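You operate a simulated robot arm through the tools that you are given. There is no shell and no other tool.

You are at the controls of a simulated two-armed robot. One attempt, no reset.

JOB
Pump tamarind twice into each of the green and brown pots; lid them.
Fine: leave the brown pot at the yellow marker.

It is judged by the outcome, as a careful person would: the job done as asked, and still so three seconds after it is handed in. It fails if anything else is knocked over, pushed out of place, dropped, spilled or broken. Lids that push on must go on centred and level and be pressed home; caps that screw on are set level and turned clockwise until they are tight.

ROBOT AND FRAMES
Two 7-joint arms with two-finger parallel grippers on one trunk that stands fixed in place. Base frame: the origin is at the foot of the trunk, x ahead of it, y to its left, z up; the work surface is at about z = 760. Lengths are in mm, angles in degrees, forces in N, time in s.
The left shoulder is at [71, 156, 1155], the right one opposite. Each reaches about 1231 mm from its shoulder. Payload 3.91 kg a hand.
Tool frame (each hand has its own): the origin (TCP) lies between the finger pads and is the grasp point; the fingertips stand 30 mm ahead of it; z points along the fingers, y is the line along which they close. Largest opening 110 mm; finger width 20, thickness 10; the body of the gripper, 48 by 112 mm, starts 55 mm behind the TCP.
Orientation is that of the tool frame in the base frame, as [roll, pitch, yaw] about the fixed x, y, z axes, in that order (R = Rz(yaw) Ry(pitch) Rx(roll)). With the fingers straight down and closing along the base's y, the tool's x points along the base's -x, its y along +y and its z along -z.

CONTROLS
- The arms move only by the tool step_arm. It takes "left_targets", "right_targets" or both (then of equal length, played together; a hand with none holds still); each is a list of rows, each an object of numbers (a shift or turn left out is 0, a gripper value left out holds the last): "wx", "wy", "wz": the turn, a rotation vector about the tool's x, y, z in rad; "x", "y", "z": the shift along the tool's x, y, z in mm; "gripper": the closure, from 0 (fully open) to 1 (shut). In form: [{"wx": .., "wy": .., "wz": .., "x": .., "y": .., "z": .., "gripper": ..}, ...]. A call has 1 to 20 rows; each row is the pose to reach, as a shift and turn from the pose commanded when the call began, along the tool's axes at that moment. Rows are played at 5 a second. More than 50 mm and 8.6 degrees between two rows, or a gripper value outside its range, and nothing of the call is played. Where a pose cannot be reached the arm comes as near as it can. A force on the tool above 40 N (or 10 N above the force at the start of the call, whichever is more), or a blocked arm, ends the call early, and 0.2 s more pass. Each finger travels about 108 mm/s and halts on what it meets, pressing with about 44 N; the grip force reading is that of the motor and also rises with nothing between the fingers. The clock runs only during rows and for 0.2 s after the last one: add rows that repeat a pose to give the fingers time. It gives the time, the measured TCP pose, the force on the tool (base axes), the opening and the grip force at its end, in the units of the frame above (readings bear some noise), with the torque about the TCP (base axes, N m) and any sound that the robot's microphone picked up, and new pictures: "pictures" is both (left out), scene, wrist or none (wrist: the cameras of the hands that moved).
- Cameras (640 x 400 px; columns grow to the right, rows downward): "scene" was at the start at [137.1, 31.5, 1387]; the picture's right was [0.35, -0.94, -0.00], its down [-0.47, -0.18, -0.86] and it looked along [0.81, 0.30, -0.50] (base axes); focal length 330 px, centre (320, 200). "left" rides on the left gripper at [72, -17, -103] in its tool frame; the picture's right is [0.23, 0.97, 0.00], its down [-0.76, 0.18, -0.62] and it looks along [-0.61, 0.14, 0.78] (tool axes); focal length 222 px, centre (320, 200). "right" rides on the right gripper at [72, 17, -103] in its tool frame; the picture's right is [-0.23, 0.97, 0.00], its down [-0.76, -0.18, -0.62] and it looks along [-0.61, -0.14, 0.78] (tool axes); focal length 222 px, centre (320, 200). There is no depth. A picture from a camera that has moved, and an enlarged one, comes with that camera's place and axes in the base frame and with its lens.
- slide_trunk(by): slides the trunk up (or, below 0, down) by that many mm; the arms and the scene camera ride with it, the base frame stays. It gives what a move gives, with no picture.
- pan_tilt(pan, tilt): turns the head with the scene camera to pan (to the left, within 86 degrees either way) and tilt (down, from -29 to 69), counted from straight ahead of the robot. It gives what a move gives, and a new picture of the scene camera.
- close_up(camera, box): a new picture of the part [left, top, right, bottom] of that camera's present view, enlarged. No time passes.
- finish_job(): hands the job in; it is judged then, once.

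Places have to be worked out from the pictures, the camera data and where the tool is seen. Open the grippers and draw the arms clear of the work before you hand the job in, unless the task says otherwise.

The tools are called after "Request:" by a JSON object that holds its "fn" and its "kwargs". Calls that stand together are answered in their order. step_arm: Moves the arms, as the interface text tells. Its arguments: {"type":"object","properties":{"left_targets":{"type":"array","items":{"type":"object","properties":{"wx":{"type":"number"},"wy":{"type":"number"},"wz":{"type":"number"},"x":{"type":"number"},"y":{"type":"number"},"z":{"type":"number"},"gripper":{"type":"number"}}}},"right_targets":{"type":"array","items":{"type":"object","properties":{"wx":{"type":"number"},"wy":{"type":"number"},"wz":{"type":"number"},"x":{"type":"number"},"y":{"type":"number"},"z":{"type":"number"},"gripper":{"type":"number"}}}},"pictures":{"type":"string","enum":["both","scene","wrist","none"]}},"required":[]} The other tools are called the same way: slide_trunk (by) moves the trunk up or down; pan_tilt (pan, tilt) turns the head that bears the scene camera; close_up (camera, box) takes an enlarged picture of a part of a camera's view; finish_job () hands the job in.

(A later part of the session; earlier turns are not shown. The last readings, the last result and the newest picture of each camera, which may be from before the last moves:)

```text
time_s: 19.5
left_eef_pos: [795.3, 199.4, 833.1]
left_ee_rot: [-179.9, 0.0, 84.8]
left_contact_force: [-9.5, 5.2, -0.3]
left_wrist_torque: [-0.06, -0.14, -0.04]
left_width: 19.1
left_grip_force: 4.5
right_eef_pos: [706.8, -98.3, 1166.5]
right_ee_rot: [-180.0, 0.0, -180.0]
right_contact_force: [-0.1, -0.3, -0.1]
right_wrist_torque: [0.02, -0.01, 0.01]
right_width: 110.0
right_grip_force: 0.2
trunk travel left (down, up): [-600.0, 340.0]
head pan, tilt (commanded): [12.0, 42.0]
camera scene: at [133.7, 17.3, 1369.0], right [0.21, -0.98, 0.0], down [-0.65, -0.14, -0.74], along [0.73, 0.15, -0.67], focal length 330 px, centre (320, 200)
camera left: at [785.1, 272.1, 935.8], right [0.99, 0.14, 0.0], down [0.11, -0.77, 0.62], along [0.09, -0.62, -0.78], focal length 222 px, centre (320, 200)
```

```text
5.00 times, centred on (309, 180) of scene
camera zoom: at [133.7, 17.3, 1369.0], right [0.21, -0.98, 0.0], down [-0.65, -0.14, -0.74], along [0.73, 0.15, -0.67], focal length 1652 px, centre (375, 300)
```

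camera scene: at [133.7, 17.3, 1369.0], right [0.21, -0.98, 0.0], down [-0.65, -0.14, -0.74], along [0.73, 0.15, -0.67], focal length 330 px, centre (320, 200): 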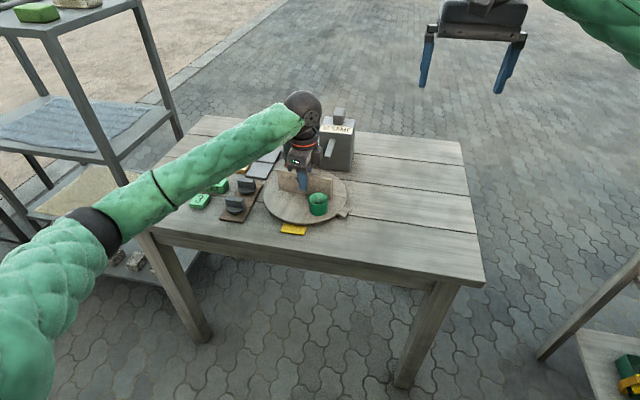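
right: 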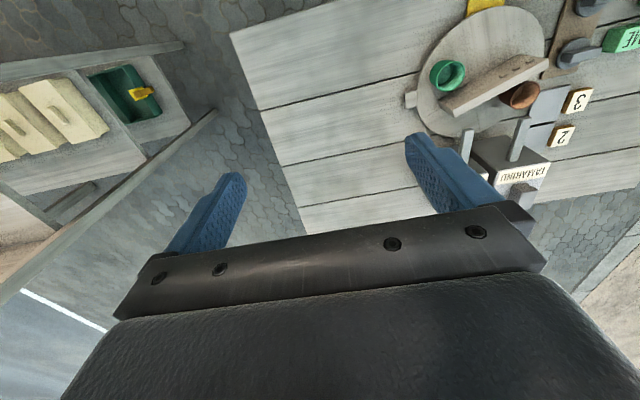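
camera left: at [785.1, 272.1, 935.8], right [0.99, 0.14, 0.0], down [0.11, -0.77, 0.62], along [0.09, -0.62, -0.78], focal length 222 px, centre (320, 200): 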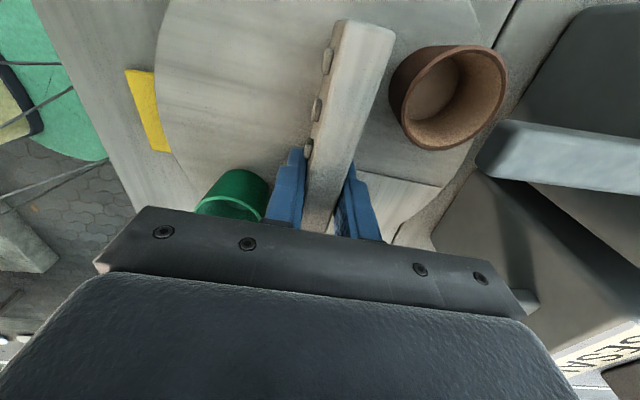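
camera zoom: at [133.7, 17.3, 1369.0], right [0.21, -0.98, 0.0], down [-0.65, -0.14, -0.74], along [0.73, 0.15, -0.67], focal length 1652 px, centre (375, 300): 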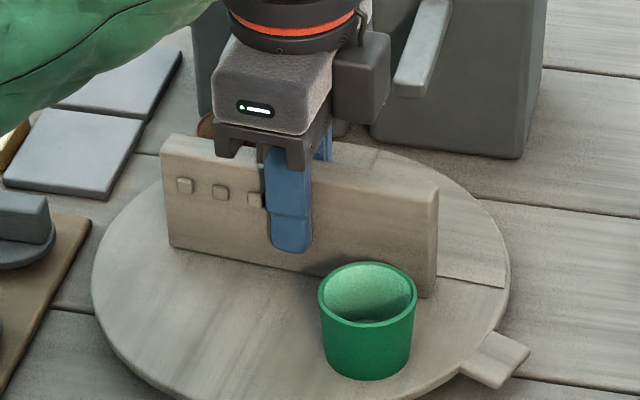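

The brown pot's centre is now about (854,250) and the spout tip about (849,246). I'll close the last millimetre to finish the alignment.

Request:
{"fn": "step_arm", "kwargs": {"left_targets": [{"gripper": 0.88}, {"gripper": 0.885}, {"gripper": 0.885}], "pictures": "wrist"}}

Request:
{"fn": "close_up", "kwargs": {"camera": "left", "box": [200, 0, 584, 240]}}

```text
time_s: 20.3
left_eef_pos: [795.7, 198.9, 833.4]
left_ee_rot: [-179.9, -0.1, 84.8]
left_contact_force: [-11.4, 3.8, -0.9]
left_wrist_torque: [-0.08, -0.19, -0.03]
left_width: 18.7
left_grip_force: 6.0
right_eef_pos: [705.9, -98.6, 1166.9]
right_ee_rot: [-180.0, -0.1, -180.0]
right_contact_force: [0.2, -0.1, 0.3]
right_wrist_torque: [-0.01, -0.01, 0.03]
right_width: 110.0
right_grip_force: 0.0
trunk travel left (down, up): [-600.0, 340.0]
head pan, tilt (commanded): [12.0, 42.0]
camera left: at [785.1, 272.1, 935.8], right [0.99, 0.14, 0.0], down [0.11, -0.77, 0.62], along [0.09, -0.62, -0.78], focal length 222 px, centre (320, 200)
```

left: 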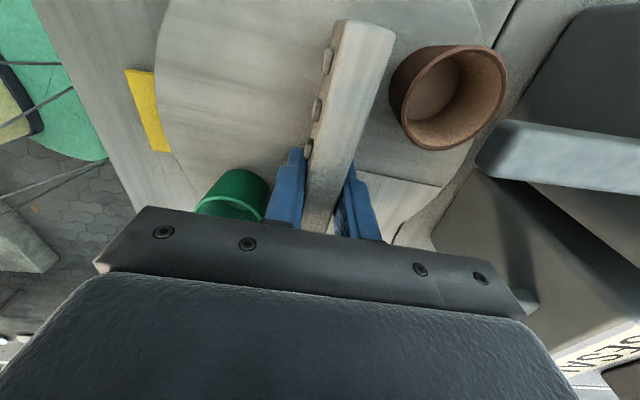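

```text
1.67 times, centred on (392, 120) of left
camera zoom: at [785.1, 272.1, 935.8], right [0.99, 0.14, 0.0], down [0.11, -0.77, 0.62], along [0.09, -0.62, -0.78], focal length 370 px, centre (200, 333)
```

zoom: 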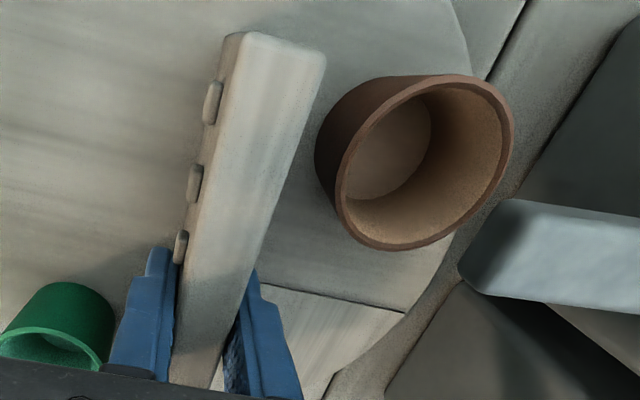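

I'll add 2° to centre the pot under the tip, then open the fingers evenly and rise straight up clear of everything, re-checking the pot position.

Request:
{"fn": "step_arm", "kwargs": {"left_targets": [{"wz": 0.02}, {"wz": 0.035}, {"wz": 0.035, "gripper": 0.8}, {"wz": 0.035, "gripper": 0.6}, {"wz": 0.035, "gripper": 0.6}, {"wz": 0.035, "z": -30}, {"wz": 0.035, "z": -65}, {"wz": 0.035, "z": -100}, {"wz": 0.035, "z": -140}, {"wz": 0.035, "z": -140}], "pictures": "both"}}

Request:
{"fn": "close_up", "kwargs": {"camera": "left", "box": [200, 0, 584, 240]}}

Request:
{"fn": "close_up", "kwargs": {"camera": "scene", "box": [245, 110, 373, 190]}}

```text
time_s: 22.5
left_eef_pos: [794.4, 199.1, 972.9]
left_ee_rot: [-179.7, 0.0, 83.0]
left_contact_force: [-0.2, -0.3, 0.2]
left_wrist_torque: [-0.02, -0.01, 0.0]
left_width: 44.0
left_grip_force: 0.1
right_eef_pos: [706.8, -98.4, 1165.9]
right_ee_rot: [-180.0, -0.1, -180.0]
right_contact_force: [0.2, -0.1, 0.0]
right_wrist_torque: [-0.01, -0.01, 0.01]
right_width: 110.0
right_grip_force: 0.2
trunk travel left (down, up): [-600.0, 340.0]
head pan, tilt (commanded): [12.0, 42.0]
camera scene: at [134.8, 17.1, 1368.9], right [0.21, -0.98, 0.0], down [-0.66, -0.14, -0.74], along [0.73, 0.15, -0.67], focal length 330 px, centre (320, 200)
camera left: at [786.2, 274.7, 1075.4], right [0.99, 0.11, 0.0], down [0.08, -0.78, 0.62], along [0.06, -0.62, -0.78], focal length 222 px, centre (320, 200)
```

scene: 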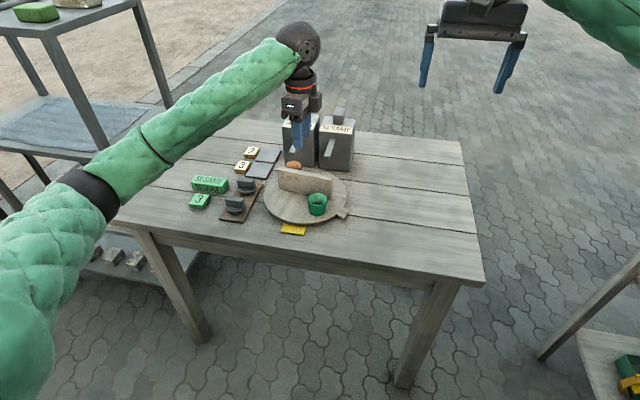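
left: 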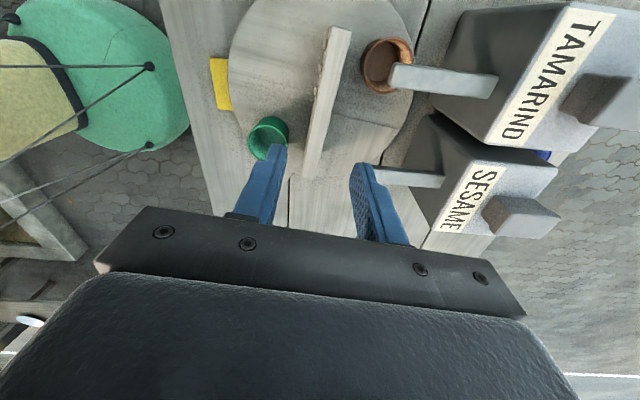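

```text
1.67 times, centred on (392, 120) of left
camera zoom: at [786.2, 274.7, 1075.4], right [0.99, 0.11, 0.0], down [0.08, -0.78, 0.62], along [0.06, -0.62, -0.78], focal length 370 px, centre (200, 333)
```

zoom: 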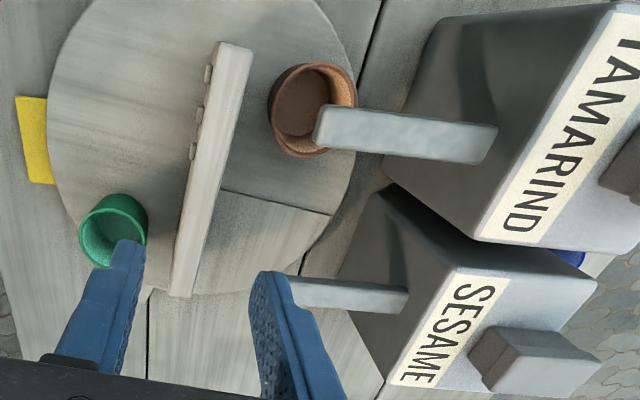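

```text
5.00 times, centred on (309, 150) of scene
camera zoom: at [134.8, 17.1, 1368.9], right [0.21, -0.98, 0.0], down [-0.66, -0.14, -0.74], along [0.73, 0.15, -0.67], focal length 1652 px, centre (375, 450)
```

zoom: 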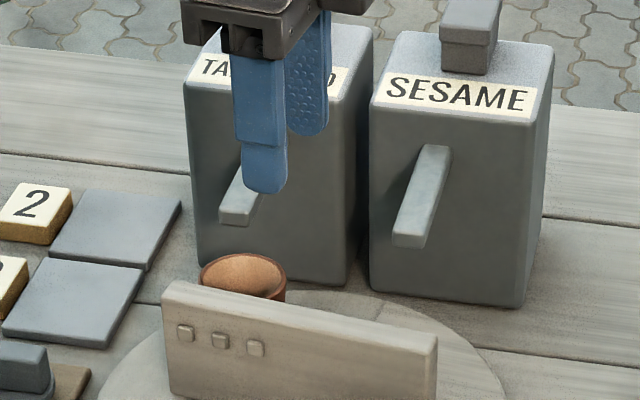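

The brown pot at about (857,247) is squarely under the tamarind spout tip at about (851,246). Next I check the pump head and what lies around it before pressing.

Request:
{"fn": "close_up", "kwargs": {"camera": "left", "box": [480, 40, 640, 140]}}

Request:
{"fn": "close_up", "kwargs": {"camera": "scene", "box": [280, 90, 376, 150]}}

```text
4.00 times, centred on (560, 90) of left
camera zoom: at [786.2, 274.7, 1075.4], right [0.99, 0.11, 0.0], down [0.08, -0.78, 0.62], along [0.06, -0.62, -0.78], focal length 888 px, centre (-640, 640)
```

zoom: 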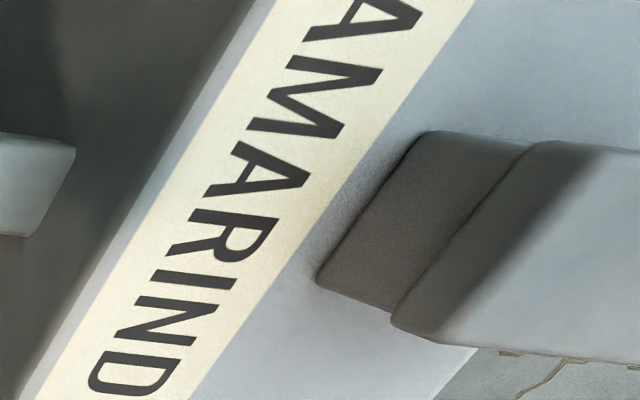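

```text
6.67 times, centred on (328, 120) of scene
camera zoom: at [134.8, 17.1, 1368.9], right [0.21, -0.98, 0.0], down [-0.66, -0.14, -0.74], along [0.73, 0.15, -0.67], focal length 2202 px, centre (267, 733)
```

zoom: 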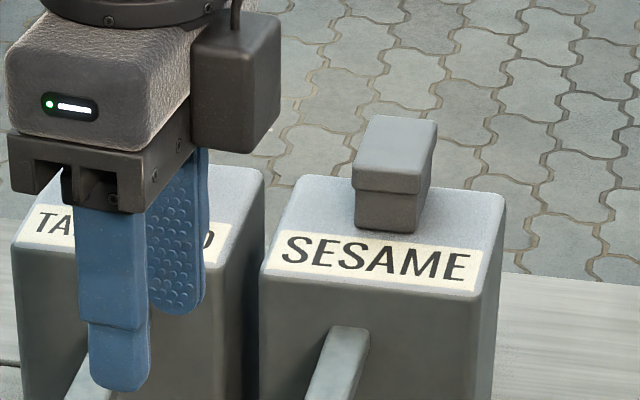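

The pump head spans about x 985–1031 and y 240–267, top at z≈917, so its centre is about (1007,253). I'll close the fingers and move above it at safe height.

Request:
{"fn": "step_arm", "kwargs": {"left_targets": [{"x": 13, "y": 34, "gripper": 0.8}, {"x": 27, "y": 68, "gripper": 1.0}, {"x": 40, "y": 102}, {"x": 53, "y": 136}, {"x": 67, "y": 170}, {"x": 80, "y": 204}, {"x": 80, "y": 204}], "pictures": "both"}}

Request:
{"fn": "close_up", "kwargs": {"camera": "scene", "box": [240, 70, 400, 170]}}

Request:
{"fn": "close_up", "kwargs": {"camera": "left", "box": [160, 40, 480, 240]}}

```text
time_s: 24.1
left_eef_pos: [1007.4, 253.7, 972.2]
left_ee_rot: [-179.8, 0.1, 82.9]
left_contact_force: [-0.5, 0.6, 0.3]
left_wrist_torque: [0.0, 0.03, -0.05]
left_width: 0.2
left_grip_force: 37.9
right_eef_pos: [706.6, -98.5, 1166.7]
right_ee_rot: [-180.0, 0.0, -180.0]
right_contact_force: [-0.8, -0.3, -0.5]
right_wrist_torque: [-0.01, -0.01, 0.04]
right_width: 109.7
right_grip_force: 0.1
trunk travel left (down, up): [-600.0, 340.0]
head pan, tilt (commanded): [12.0, 42.0]
camera scene: at [133.9, 17.4, 1369.1], right [0.21, -0.98, 0.0], down [-0.65, -0.14, -0.74], along [0.73, 0.15, -0.67], focal length 330 px, centre (320, 200)
camera left: at [1000.0, 326.5, 1074.4], right [0.99, 0.11, 0.0], down [0.08, -0.78, 0.62], along [0.06, -0.62, -0.78], focal length 222 px, centre (320, 200)
```

scene: 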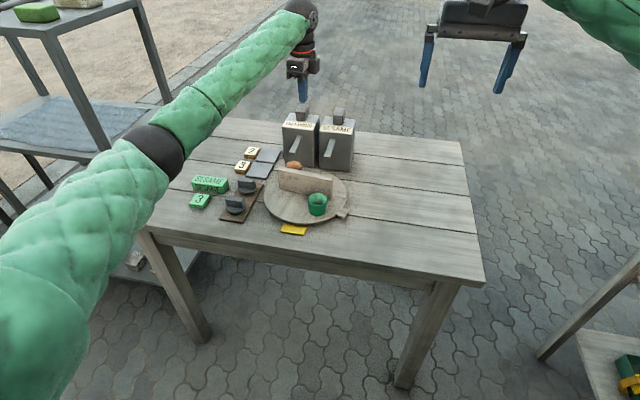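
left: 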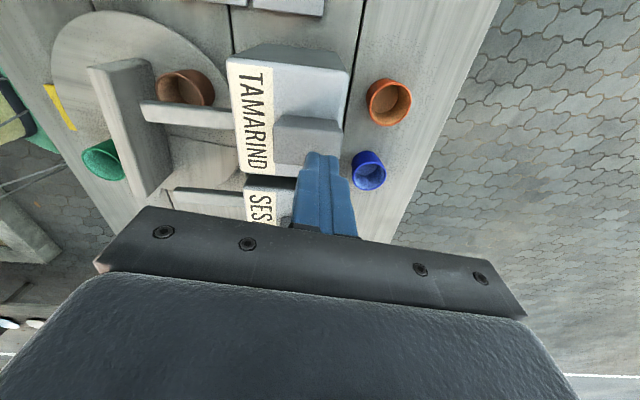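

```text
4.00 times, centred on (320, 120) of scene
camera zoom: at [133.9, 17.4, 1369.1], right [0.21, -0.98, 0.0], down [-0.65, -0.14, -0.74], along [0.73, 0.15, -0.67], focal length 1321 px, centre (320, 520)
```

zoom: 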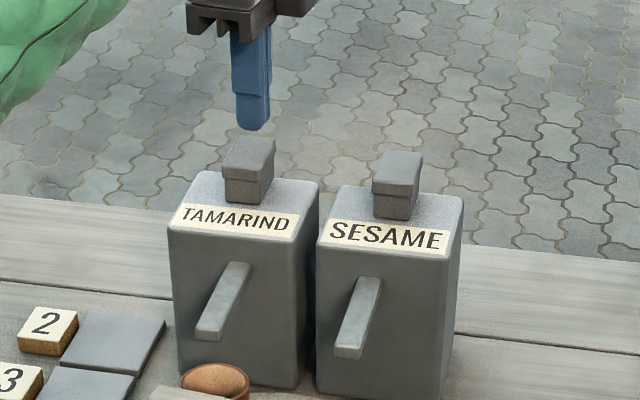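

```text
2.00 times, centred on (320, 140) of left
camera zoom: at [1000.0, 326.5, 1074.4], right [0.99, 0.11, 0.0], down [0.08, -0.78, 0.62], along [0.06, -0.62, -0.78], focal length 444 px, centre (320, 320)
```

zoom: 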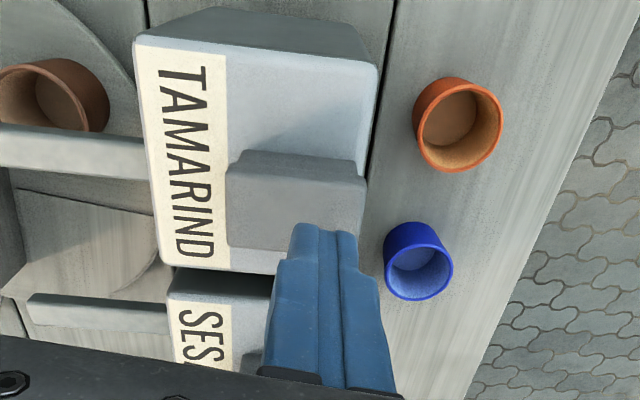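

Fingertips hang about 18 mm above the head and about 8 mm too far back. I judge the cap to span x 974–1020 and y 238–267 with top z≈924. I'll shift to its centre and come down to near contact.

Request:
{"fn": "step_arm", "kwargs": {"left_targets": [{"x": -1, "y": -8.3, "z": 0}, {"x": -1, "y": -8.3, "z": 6}, {"x": -1, "y": -8.3, "z": 12}, {"x": -1, "y": -8.3, "z": 12}], "pictures": "both"}}

Request:
{"fn": "close_up", "kwargs": {"camera": "scene", "box": [280, 85, 360, 135]}}

Request:
{"fn": "close_up", "kwargs": {"camera": "left", "box": [160, 40, 480, 240]}}

```text
time_s: 25.1
left_eef_pos: [999.2, 252.0, 960.1]
left_ee_rot: [-179.7, 0.1, 82.9]
left_contact_force: [0.2, 0.1, -0.4]
left_wrist_torque: [0.02, 0.0, 0.01]
left_width: 0.3
left_grip_force: 37.8
right_eef_pos: [707.2, -99.2, 1166.8]
right_ee_rot: [180.0, 0.0, -179.9]
right_contact_force: [1.1, -0.3, -0.4]
right_wrist_torque: [0.0, -0.02, 0.01]
right_width: 110.1
right_grip_force: 0.1
trunk travel left (down, up): [-600.0, 340.0]
head pan, tilt (commanded): [12.0, 42.0]
camera scene: at [134.4, 16.7, 1369.0], right [0.21, -0.98, 0.0], down [-0.66, -0.14, -0.74], along [0.73, 0.15, -0.67], focal length 330 px, centre (320, 200)
camera left: at [991.1, 325.8, 1062.5], right [0.99, 0.11, 0.0], down [0.08, -0.78, 0.62], along [0.06, -0.62, -0.78], focal length 222 px, centre (320, 200)
```

scene: 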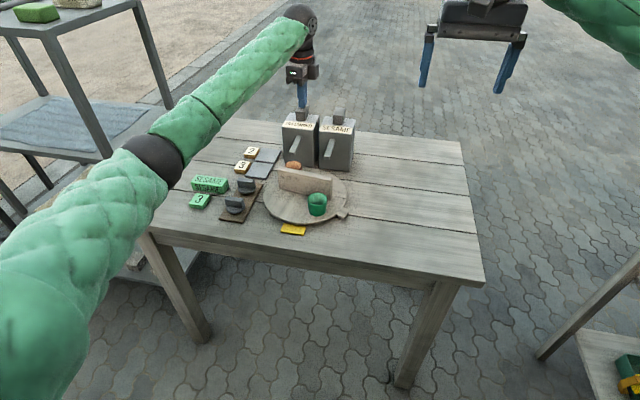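
left: 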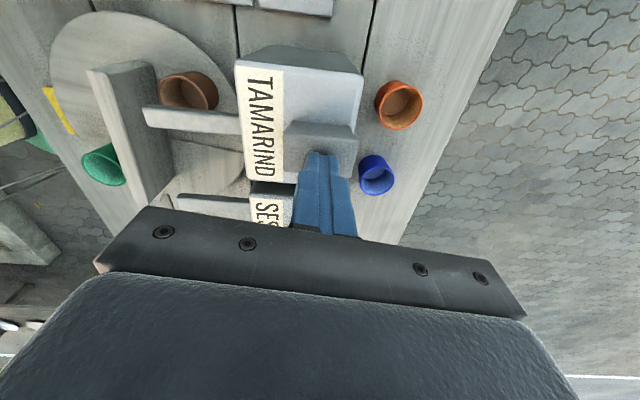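

```text
8.00 times, centred on (320, 110) of scene
camera zoom: at [134.4, 16.7, 1369.0], right [0.21, -0.98, 0.0], down [-0.66, -0.14, -0.74], along [0.73, 0.15, -0.67], focal length 2642 px, centre (320, 920)
```

zoom: 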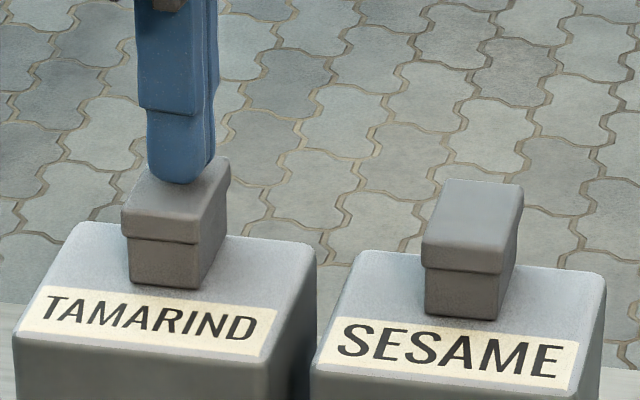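

```text
2.00 times, centred on (320, 140) of left
camera zoom: at [991.1, 325.8, 1062.5], right [0.99, 0.11, 0.0], down [0.08, -0.78, 0.62], along [0.06, -0.62, -0.78], focal length 444 px, centre (320, 320)
```

zoom: 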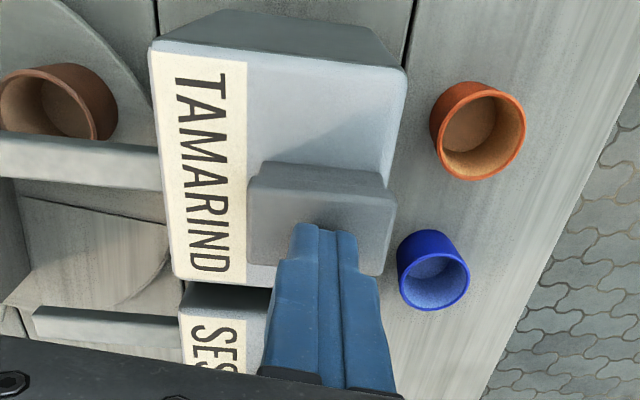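

The fingertips are centred over the tamarind head a few mm above it. I'll press down 2 mm per row and watch force and sound.

Request:
{"fn": "step_arm", "kwargs": {"left_targets": [{"z": 2}, {"z": 4}, {"z": 6}, {"z": 8}, {"z": 10}, {"z": 12}], "pictures": "scene"}}

Request:
{"fn": "close_up", "kwargs": {"camera": "scene", "box": [264, 85, 376, 155]}}

```text
time_s: 26.5
left_eef_pos: [998.7, 251.6, 949.0]
left_ee_rot: [-179.9, 0.0, 82.9]
left_contact_force: [2.4, -0.8, 2.3]
left_wrist_torque: [-0.02, -0.02, 0.01]
left_width: 0.0
left_grip_force: 38.3
right_eef_pos: [707.6, -99.6, 1166.3]
right_ee_rot: [180.0, 0.1, 179.9]
right_contact_force: [-0.4, -0.4, -0.3]
right_wrist_torque: [-0.01, -0.02, -0.01]
right_width: 110.0
right_grip_force: 0.1
trunk travel left (down, up): [-600.0, 340.0]
head pan, tilt (commanded): [12.0, 42.0]
camera scene: at [134.4, 16.7, 1369.0], right [0.21, -0.98, 0.0], down [-0.66, -0.14, -0.74], along [0.73, 0.15, -0.67], focal length 330 px, centre (320, 200)
```

scene: 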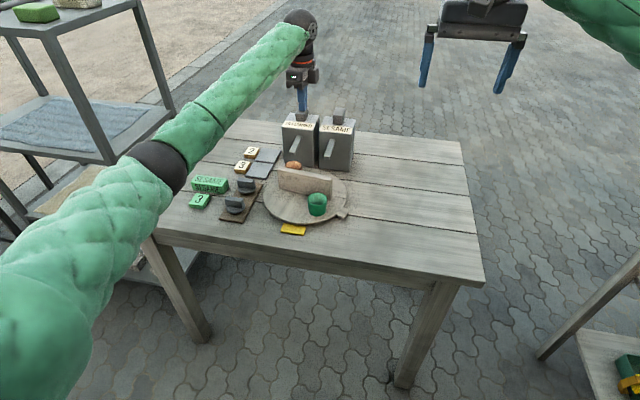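

```text
5.71 times, centred on (320, 120) of scene
camera zoom: at [134.4, 16.7, 1369.0], right [0.21, -0.98, 0.0], down [-0.66, -0.14, -0.74], along [0.73, 0.15, -0.67], focal length 1888 px, centre (320, 657)
```

zoom: 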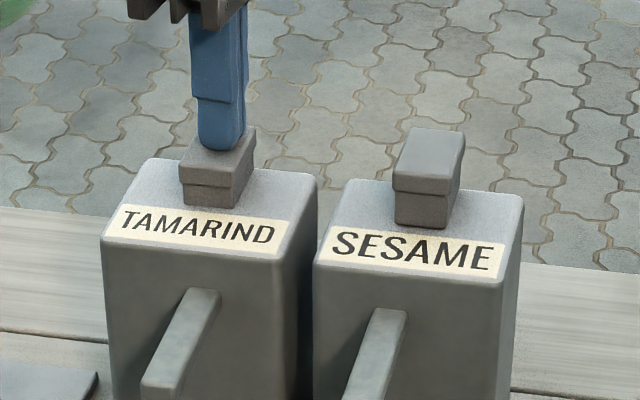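

The head is moving down with only about 2 N. I continue the same stroke down toward its end stop.

Request:
{"fn": "step_arm", "kwargs": {"left_targets": [{"z": 2}, {"z": 4}, {"z": 6}, {"z": 8}], "pictures": "scene"}}

Request:
{"fn": "close_up", "kwargs": {"camera": "scene", "box": [264, 85, 376, 155]}}

Request:
{"fn": "close_up", "kwargs": {"camera": "scene", "box": [264, 135, 344, 185]}}

```text
time_s: 27.5
left_eef_pos: [999.0, 251.7, 940.9]
left_ee_rot: [-180.0, 0.0, 82.9]
left_contact_force: [-1.0, -1.5, 5.2]
left_wrist_torque: [-0.09, 0.03, -0.02]
left_width: 0.1
left_grip_force: 37.4
right_eef_pos: [706.9, -99.2, 1167.4]
right_ee_rot: [-179.9, 0.0, -180.0]
right_contact_force: [0.3, 0.3, -0.3]
right_wrist_torque: [0.01, -0.04, 0.0]
right_width: 109.8
right_grip_force: 0.0
trunk travel left (down, up): [-600.0, 340.0]
head pan, tilt (commanded): [12.0, 42.0]
camera scene: at [133.7, 16.5, 1369.1], right [0.21, -0.98, 0.0], down [-0.65, -0.14, -0.74], along [0.73, 0.15, -0.67], focal length 330 px, centre (320, 200)
```

scene: 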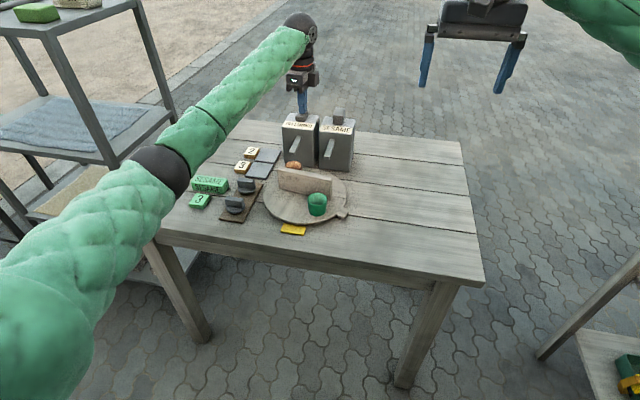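

```text
5.71 times, centred on (320, 120) of scene
camera zoom: at [133.7, 16.5, 1369.1], right [0.21, -0.98, 0.0], down [-0.65, -0.14, -0.74], along [0.73, 0.15, -0.67], focal length 1888 px, centre (320, 657)
```

zoom: 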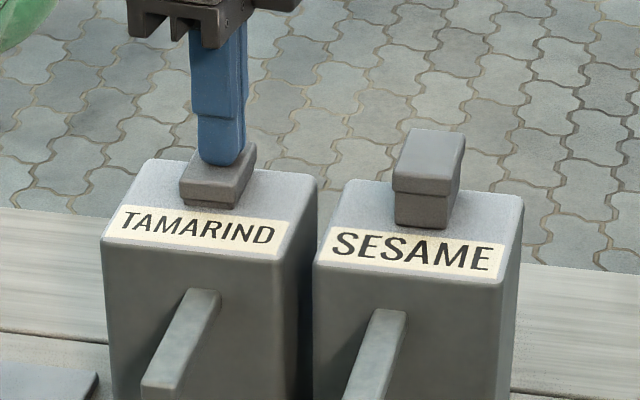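

```text
8.00 times, centred on (304, 160) of scene
camera zoom: at [133.7, 16.5, 1369.1], right [0.21, -0.98, 0.0], down [-0.65, -0.14, -0.74], along [0.73, 0.15, -0.67], focal length 2642 px, centre (448, 520)
```

zoom: 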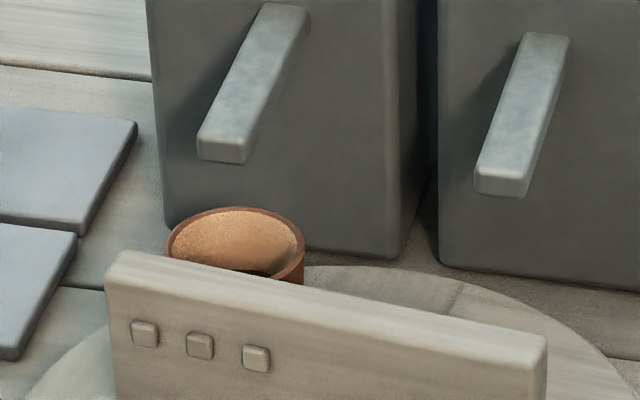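

The cap is nearly down to the body with 5 N of spring force. I continue the last few millimetres to the stop.

Request:
{"fn": "step_arm", "kwargs": {"left_targets": [{"z": 1.5}, {"z": 3}, {"z": 4.5}, {"z": 6}], "pictures": "scene"}}

Request:
{"fn": "close_up", "kwargs": {"camera": "scene", "box": [264, 85, 376, 155]}}

Request:
{"fn": "close_up", "kwargs": {"camera": "scene", "box": [264, 135, 344, 185]}}

Request:
{"fn": "close_up", "kwargs": {"camera": "left", "box": [130, 40, 290, 140]}}

```text
time_s: 28.6
left_eef_pos: [999.4, 251.7, 940.8]
left_ee_rot: [179.7, 0.0, 82.9]
left_contact_force: [0.2, -3.4, 14.4]
left_wrist_torque: [-0.06, 0.1, -0.01]
left_width: 0.0
left_grip_force: 37.3
right_eef_pos: [706.4, -99.8, 1167.9]
right_ee_rot: [-180.0, 0.0, -180.0]
right_contact_force: [-0.3, -0.1, 0.3]
right_wrist_torque: [0.0, 0.02, -0.01]
right_width: 109.9
right_grip_force: 0.1
trunk travel left (down, up): [-600.0, 340.0]
head pan, tilt (commanded): [12.0, 42.0]
stopped in row 4 (left hand): the force on the tool passed its limit at 41 N (the readings are from after the stop); the commanded pose is now the measured one
camera scene: at [133.0, 16.5, 1368.8], right [0.21, -0.98, 0.0], down [-0.65, -0.14, -0.74], along [0.73, 0.15, -0.67], focal length 330 px, centre (320, 200)
```

scene: 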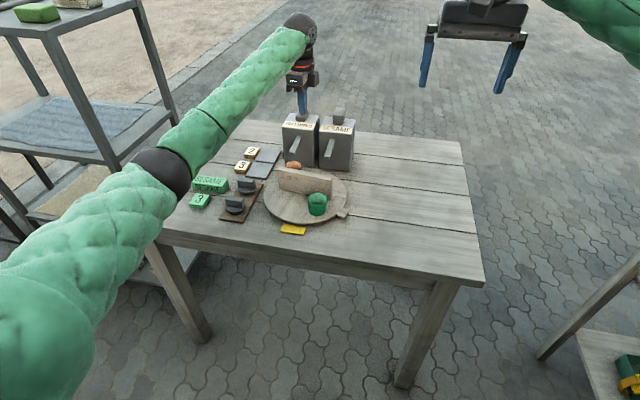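

```text
5.71 times, centred on (320, 120) of scene
camera zoom: at [133.0, 16.5, 1368.8], right [0.21, -0.98, 0.0], down [-0.65, -0.14, -0.74], along [0.73, 0.15, -0.67], focal length 1888 px, centre (320, 657)
```

zoom: 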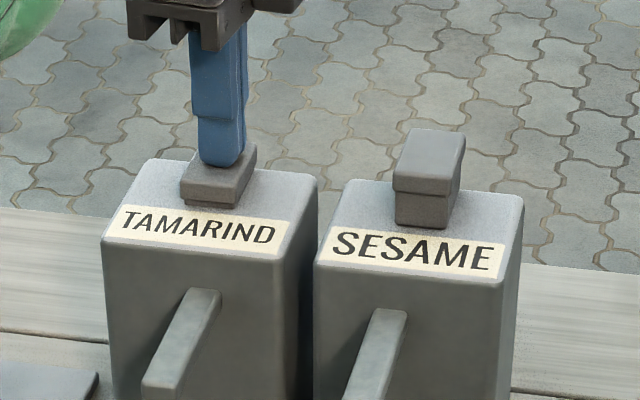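

```text
8.00 times, centred on (304, 160) of scene
camera zoom: at [133.0, 16.5, 1368.8], right [0.21, -0.98, 0.0], down [-0.65, -0.14, -0.74], along [0.73, 0.15, -0.67], focal length 2642 px, centre (448, 520)
```

zoom: 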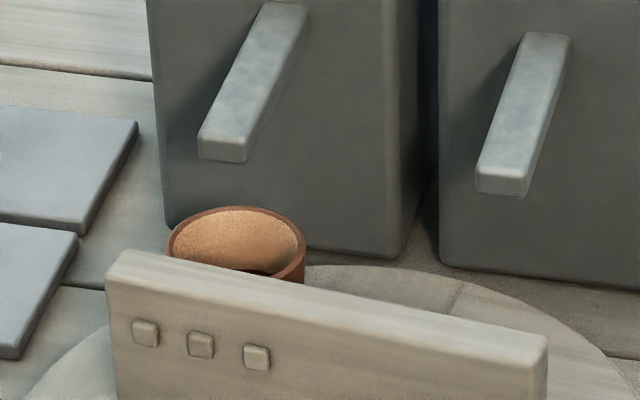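

```text
4.00 times, centred on (210, 90) of left
camera zoom: at [990.3, 326.3, 1042.6], right [0.99, 0.11, 0.01], down [0.08, -0.78, 0.62], along [0.07, -0.62, -0.78], focal length 888 px, centre (760, 640)
```

zoom: 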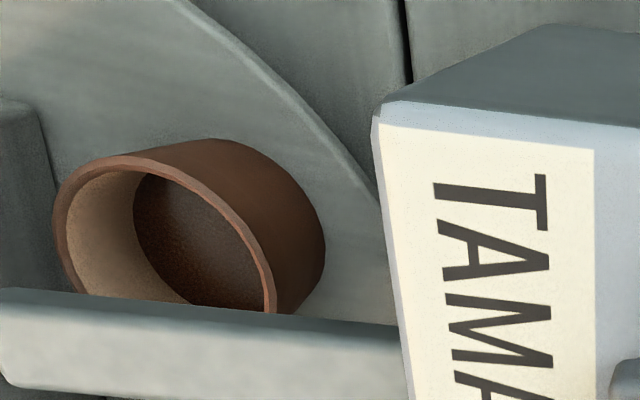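

The head reached its stop at tip z≈911 and the pot's floor now looks darker, so the first pump seems to be in. I lift fully so that the head springs back and verify.

Request:
{"fn": "step_arm", "kwargs": {"left_targets": [{"z": -6}, {"z": -12}, {"z": -18}, {"z": -24}, {"z": -24}, {"z": -24}], "pictures": "scene"}}

Request:
{"fn": "close_up", "kwargs": {"camera": "scene", "box": [264, 85, 376, 155]}}

Request:
{"fn": "close_up", "kwargs": {"camera": "left", "box": [130, 40, 290, 140]}}

```text
time_s: 30.0
left_eef_pos: [999.0, 252.7, 960.0]
left_ee_rot: [179.9, -0.1, 82.9]
left_contact_force: [0.5, -0.2, -0.3]
left_wrist_torque: [-0.02, -0.02, -0.01]
left_width: 0.4
left_grip_force: 37.4
right_eef_pos: [708.6, -98.1, 1167.3]
right_ee_rot: [180.0, 0.0, 180.0]
right_contact_force: [0.1, 0.0, -0.5]
right_wrist_torque: [0.01, -0.01, 0.02]
right_width: 109.9
right_grip_force: 0.1
trunk travel left (down, up): [-600.0, 340.0]
head pan, tilt (commanded): [12.0, 42.0]
camera scene: at [134.5, 16.8, 1369.0], right [0.21, -0.98, 0.0], down [-0.66, -0.14, -0.74], along [0.73, 0.15, -0.67], focal length 330 px, centre (320, 200)
```

scene: 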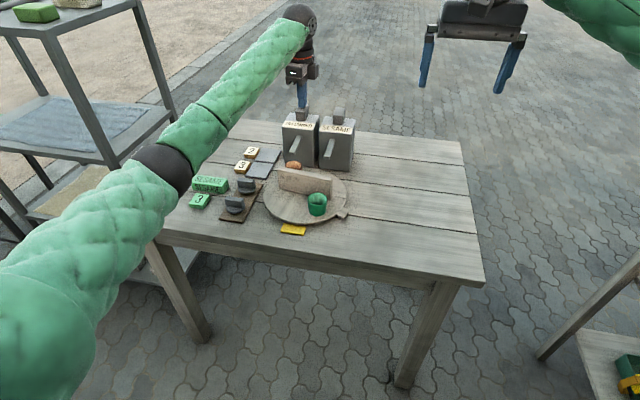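

```text
5.71 times, centred on (320, 120) of scene
camera zoom: at [134.5, 16.8, 1369.0], right [0.21, -0.98, 0.0], down [-0.66, -0.14, -0.74], along [0.73, 0.15, -0.67], focal length 1888 px, centre (320, 657)
```

zoom: 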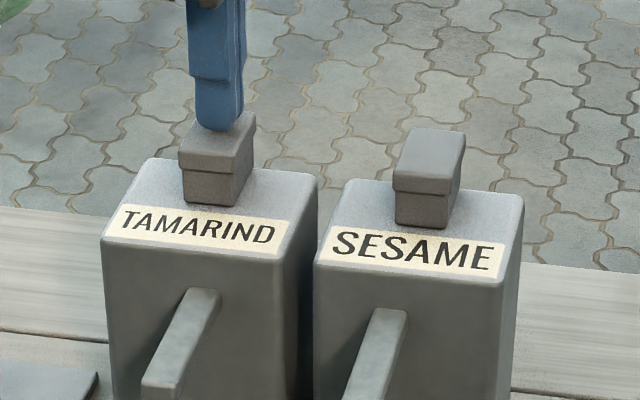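

```text
4.00 times, centred on (210, 90) of left
camera zoom: at [990.5, 326.6, 1062.5], right [0.99, 0.11, 0.0], down [0.08, -0.78, 0.62], along [0.07, -0.62, -0.78], focal length 888 px, centre (760, 640)
```

zoom: 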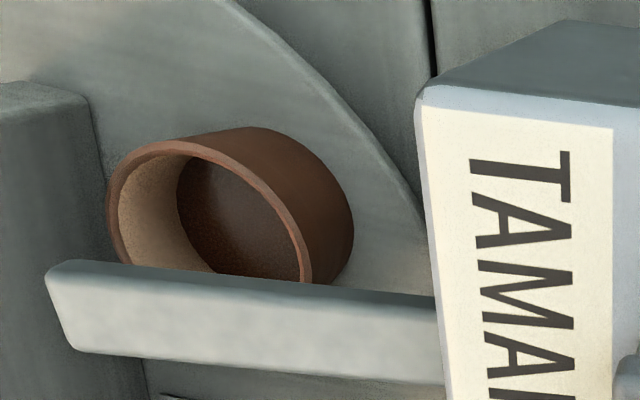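

The head has sprung back to full height and the dark layer is visible in the brown pot. Now the second full stroke into the brown pot.

Request:
{"fn": "step_arm", "kwargs": {"left_targets": [{"z": 3}, {"z": 6}, {"z": 8}, {"z": 10}, {"z": 12}, {"z": 14}, {"z": 16}, {"z": 18}, {"z": 19.5}, {"z": 21}, {"z": 22.5}, {"z": 24}, {"z": 25}], "pictures": "scene"}}

Request:
{"fn": "close_up", "kwargs": {"camera": "scene", "box": [264, 85, 376, 155]}}

Request:
{"fn": "close_up", "kwargs": {"camera": "left", "box": [130, 40, 290, 140]}}

```text
time_s: 32.8
left_eef_pos: [999.4, 252.2, 939.0]
left_ee_rot: [179.6, 0.0, 83.0]
left_contact_force: [10.4, 6.5, 24.4]
left_wrist_torque: [0.2, -0.31, -0.03]
left_width: 0.0
left_grip_force: 37.8
right_eef_pos: [706.3, -99.1, 1168.9]
right_ee_rot: [180.0, 0.0, 180.0]
right_contact_force: [0.4, 0.4, 0.2]
right_wrist_torque: [0.02, 0.0, 0.03]
right_width: 110.2
right_grip_force: 0.1
trunk travel left (down, up): [-600.0, 340.0]
head pan, tilt (commanded): [12.0, 42.0]
camera scene: at [133.0, 16.7, 1369.4], right [0.21, -0.98, 0.0], down [-0.65, -0.14, -0.74], along [0.73, 0.15, -0.67], focal length 330 px, centre (320, 200)
```

scene: 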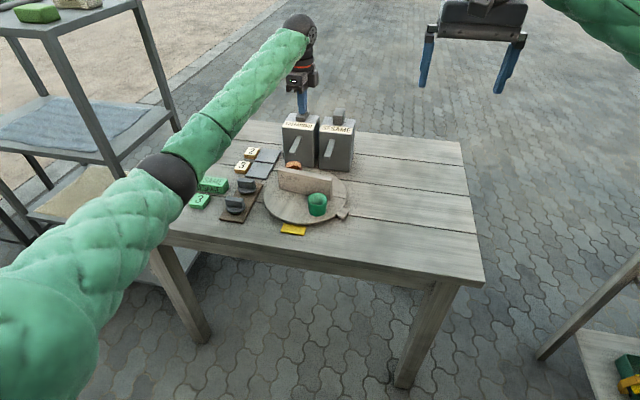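

```text
5.71 times, centred on (320, 120) of scene
camera zoom: at [133.0, 16.7, 1369.4], right [0.21, -0.98, 0.0], down [-0.65, -0.14, -0.74], along [0.73, 0.15, -0.67], focal length 1888 px, centre (320, 657)
```

zoom: 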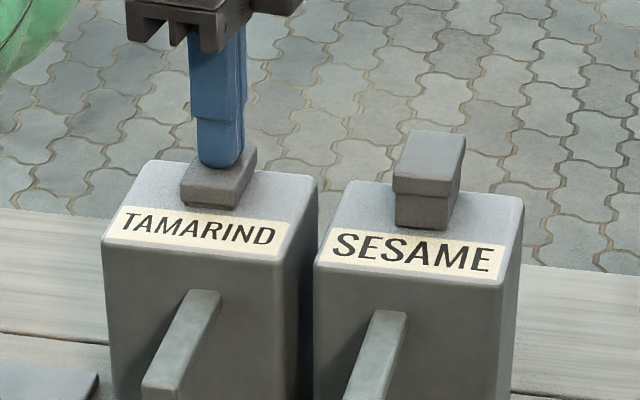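

```text
4.00 times, centred on (210, 90) of left
camera zoom: at [990.6, 327.0, 1042.1], right [0.99, 0.11, 0.01], down [0.08, -0.78, 0.62], along [0.07, -0.62, -0.78], focal length 888 px, centre (760, 640)
```

zoom: 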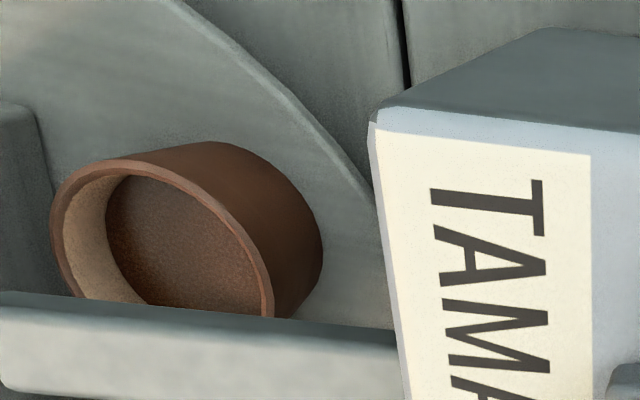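

The fill level rose again, so brown has its two pumps. I raise the hand and travel back over the divider, whose orientation still matches yaw 83°.

Request:
{"fn": "step_arm", "kwargs": {"left_targets": [{"z": -12}, {"z": -24}, {"z": -36}, {"z": -36}, {"x": -13, "y": -33, "z": -36}, {"x": -26, "y": -66, "z": -36}, {"x": -39, "y": -98, "z": -36}, {"x": -52, "y": -131, "z": -36, "gripper": 0.6}, {"x": -65, "y": -164, "z": -36}, {"x": -78, "y": -196, "z": -36}, {"x": -78, "y": -196, "z": -36}], "pictures": "both"}}

Request:
{"fn": "close_up", "kwargs": {"camera": "left", "box": [200, 0, 584, 240]}}

Request:
{"fn": "close_up", "kwargs": {"camera": "scene", "box": [225, 110, 385, 210]}}

```text
time_s: 35.2
left_eef_pos: [796.5, 199.0, 970.4]
left_ee_rot: [179.8, 0.0, 82.9]
left_contact_force: [0.5, 0.2, -0.8]
left_wrist_torque: [0.0, 0.01, 0.0]
left_width: 44.0
left_grip_force: 0.0
right_eef_pos: [706.5, -98.7, 1166.6]
right_ee_rot: [180.0, -0.1, -179.9]
right_contact_force: [-0.1, 0.0, -0.3]
right_wrist_torque: [-0.01, 0.01, -0.01]
right_width: 110.1
right_grip_force: 0.0
trunk travel left (down, up): [-600.0, 340.0]
head pan, tilt (commanded): [12.0, 42.0]
camera scene: at [134.9, 16.7, 1368.9], right [0.21, -0.98, 0.0], down [-0.66, -0.14, -0.74], along [0.73, 0.15, -0.67], focal length 330 px, centre (320, 200)
camera left: at [787.8, 273.3, 1073.3], right [0.99, 0.11, 0.0], down [0.08, -0.78, 0.62], along [0.07, -0.62, -0.78], focal length 222 px, centre (320, 200)
```

scene: 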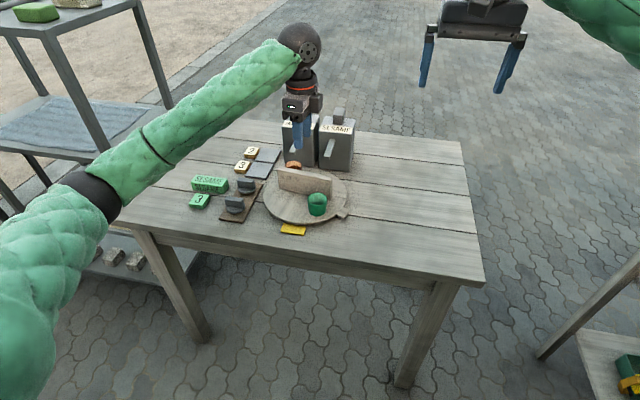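
left: 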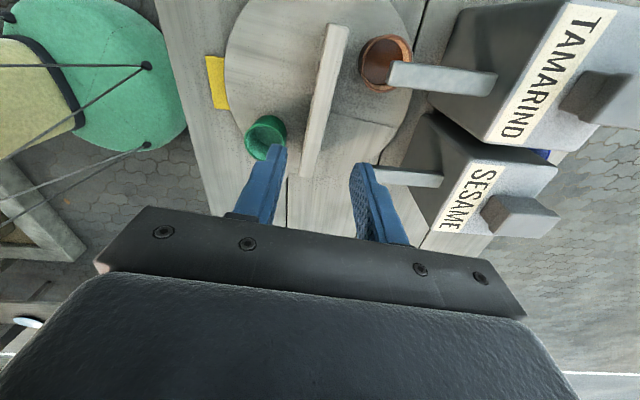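

```text
1.67 times, centred on (392, 120) of left
camera zoom: at [787.8, 273.3, 1073.3], right [0.99, 0.11, 0.0], down [0.08, -0.78, 0.62], along [0.07, -0.62, -0.78], focal length 370 px, centre (200, 333)
```

zoom: 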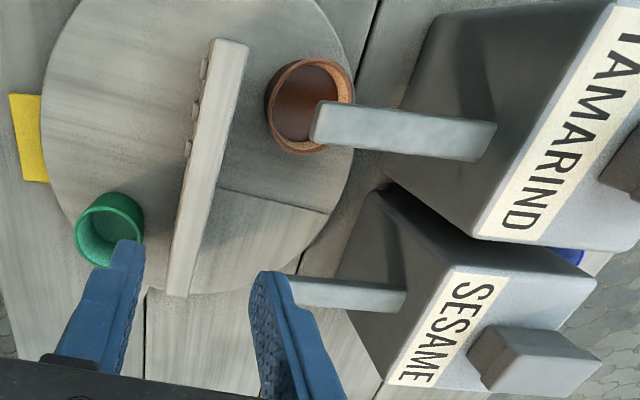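

```text
4.00 times, centred on (305, 160) of scene
camera zoom: at [134.9, 16.7, 1368.9], right [0.21, -0.98, 0.0], down [-0.66, -0.14, -0.74], along [0.73, 0.15, -0.67], focal length 1321 px, centre (380, 360)
```

zoom: 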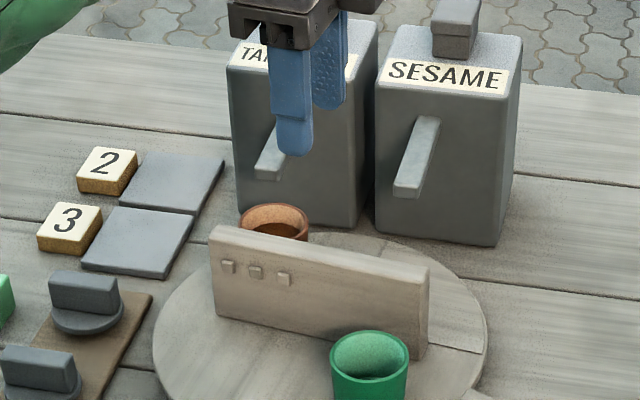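

Brown is filled, with no spill visible and the pot still in place. I lower the hand around the divider again with 44 mm opening.

Request:
{"fn": "step_arm", "kwargs": {"left_targets": [{"x": -0.4, "y": -1.0, "z": 35}, {"x": -0.4, "y": -1.0, "z": 70}, {"x": -0.4, "y": -1.0, "z": 95}, {"x": -0.4, "y": -1.0, "z": 115}, {"x": -0.4, "y": -1.0, "z": 128}, {"x": -0.4, "y": -1.0, "z": 136.5}, {"x": -0.4, "y": -1.0, "z": 136.5, "gripper": 0.8}, {"x": -0.4, "y": -1.0, "z": 136.5, "gripper": 0.8}], "pictures": "wrist"}}

Request:
{"fn": "close_up", "kwargs": {"camera": "left", "box": [200, 0, 584, 240]}}

```text
time_s: 37.0
left_eef_pos: [795.8, 199.4, 835.0]
left_ee_rot: [179.8, 0.0, 82.9]
left_contact_force: [-0.1, -0.1, -0.1]
left_wrist_torque: [-0.02, -0.03, 0.0]
left_width: 22.1
left_grip_force: 0.0
right_eef_pos: [707.9, -99.5, 1166.5]
right_ee_rot: [180.0, 0.0, 180.0]
right_contact_force: [-0.1, -0.5, 0.4]
right_wrist_torque: [0.0, -0.01, 0.02]
right_width: 110.0
right_grip_force: 0.1
trunk travel left (down, up): [-600.0, 340.0]
head pan, tilt (commanded): [12.0, 42.0]
camera left: at [787.2, 273.1, 938.4], right [0.99, 0.11, 0.0], down [0.08, -0.78, 0.62], along [0.07, -0.62, -0.78], focal length 222 px, centre (320, 200)
```

left: 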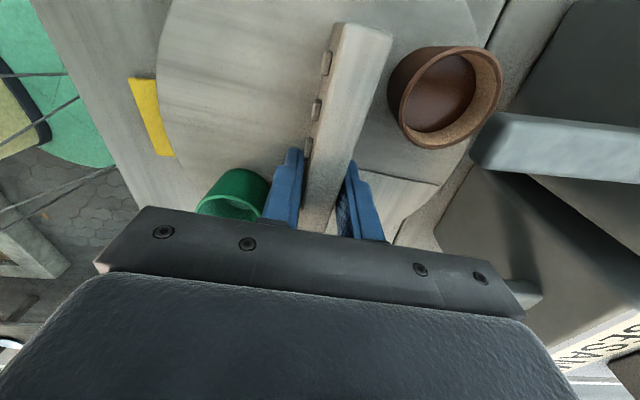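

```text
1.67 times, centred on (392, 120) of left
camera zoom: at [787.2, 273.1, 938.4], right [0.99, 0.11, 0.0], down [0.08, -0.78, 0.62], along [0.07, -0.62, -0.78], focal length 370 px, centre (200, 333)
```

zoom: 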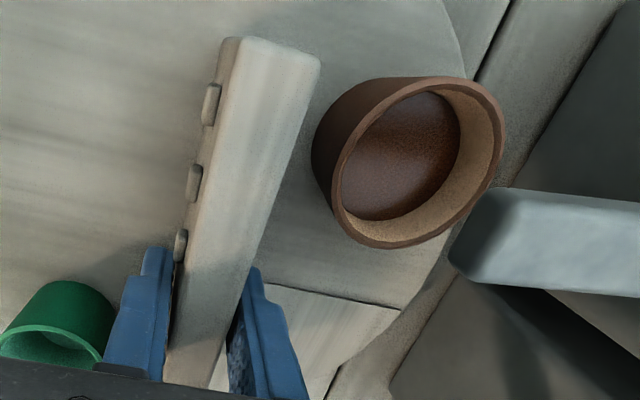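

Everything is in place with no contact force. Now I turn the disc counter-clockwise with the loose grip, the first ~57°, so the green pot comes round toward the spout and the tab stays away from the lids.

Request:
{"fn": "step_arm", "kwargs": {"left_targets": [{"wz": -0.06}, {"wz": -0.12}, {"wz": -0.18}, {"wz": -0.24}, {"wz": -0.3}, {"wz": -0.36}, {"wz": -0.42}, {"wz": -0.48}, {"wz": -0.54}, {"wz": -0.6}, {"wz": -0.66}, {"wz": -0.72}, {"wz": -0.78}, {"wz": -0.84}, {"wz": -0.9}, {"wz": -0.96}, {"wz": -1.0}], "pictures": "both"}}

Request:
{"fn": "close_up", "kwargs": {"camera": "scene", "box": [225, 130, 385, 230]}}

```text
time_s: 40.6
left_eef_pos: [794.8, 199.1, 836.0]
left_ee_rot: [179.9, 0.1, 140.3]
left_contact_force: [2.2, 0.9, 1.5]
left_wrist_torque: [-0.01, 0.01, -0.02]
left_width: 22.4
left_grip_force: 0.6
right_eef_pos: [706.7, -99.1, 1166.6]
right_ee_rot: [180.0, 0.0, 179.9]
right_contact_force: [0.0, -1.1, 0.1]
right_wrist_torque: [-0.01, -0.01, 0.03]
right_width: 110.0
right_grip_force: 0.0
trunk travel left (down, up): [-600.0, 340.0]
head pan, tilt (commanded): [12.0, 42.0]
camera scene: at [134.4, 16.9, 1369.0], right [0.21, -0.98, 0.0], down [-0.66, -0.14, -0.74], along [0.73, 0.15, -0.67], focal length 330 px, centre (320, 200)
camera left: at [728.3, 232.5, 938.1], right [0.45, 0.89, 0.0], down [0.7, -0.35, 0.62], along [0.56, -0.28, -0.78], focal length 222 px, centre (320, 200)
```

scene: 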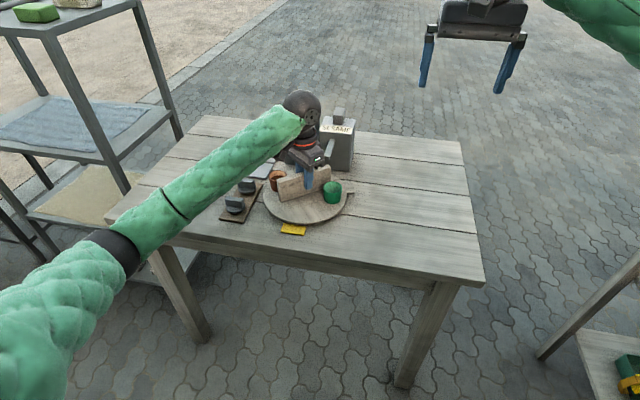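
left: 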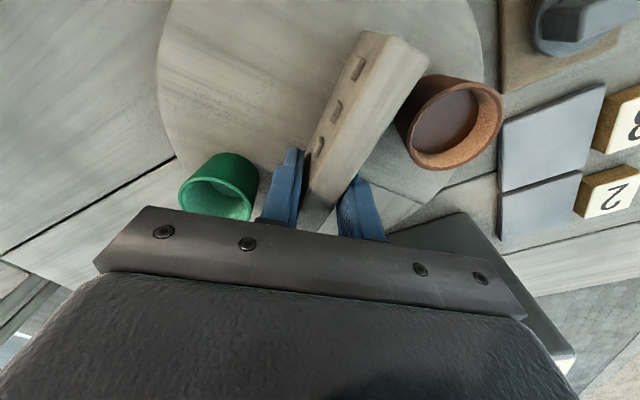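

```text
4.00 times, centred on (305, 180) of scene
camera zoom: at [134.4, 16.9, 1369.0], right [0.21, -0.98, 0.0], down [-0.66, -0.14, -0.74], along [0.73, 0.15, -0.67], focal length 1321 px, centre (380, 280)
```

zoom: 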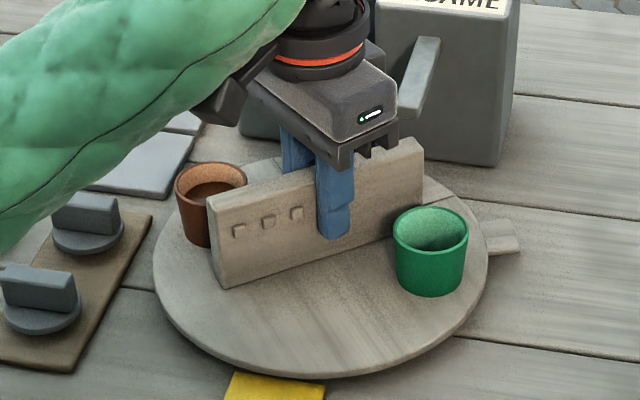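

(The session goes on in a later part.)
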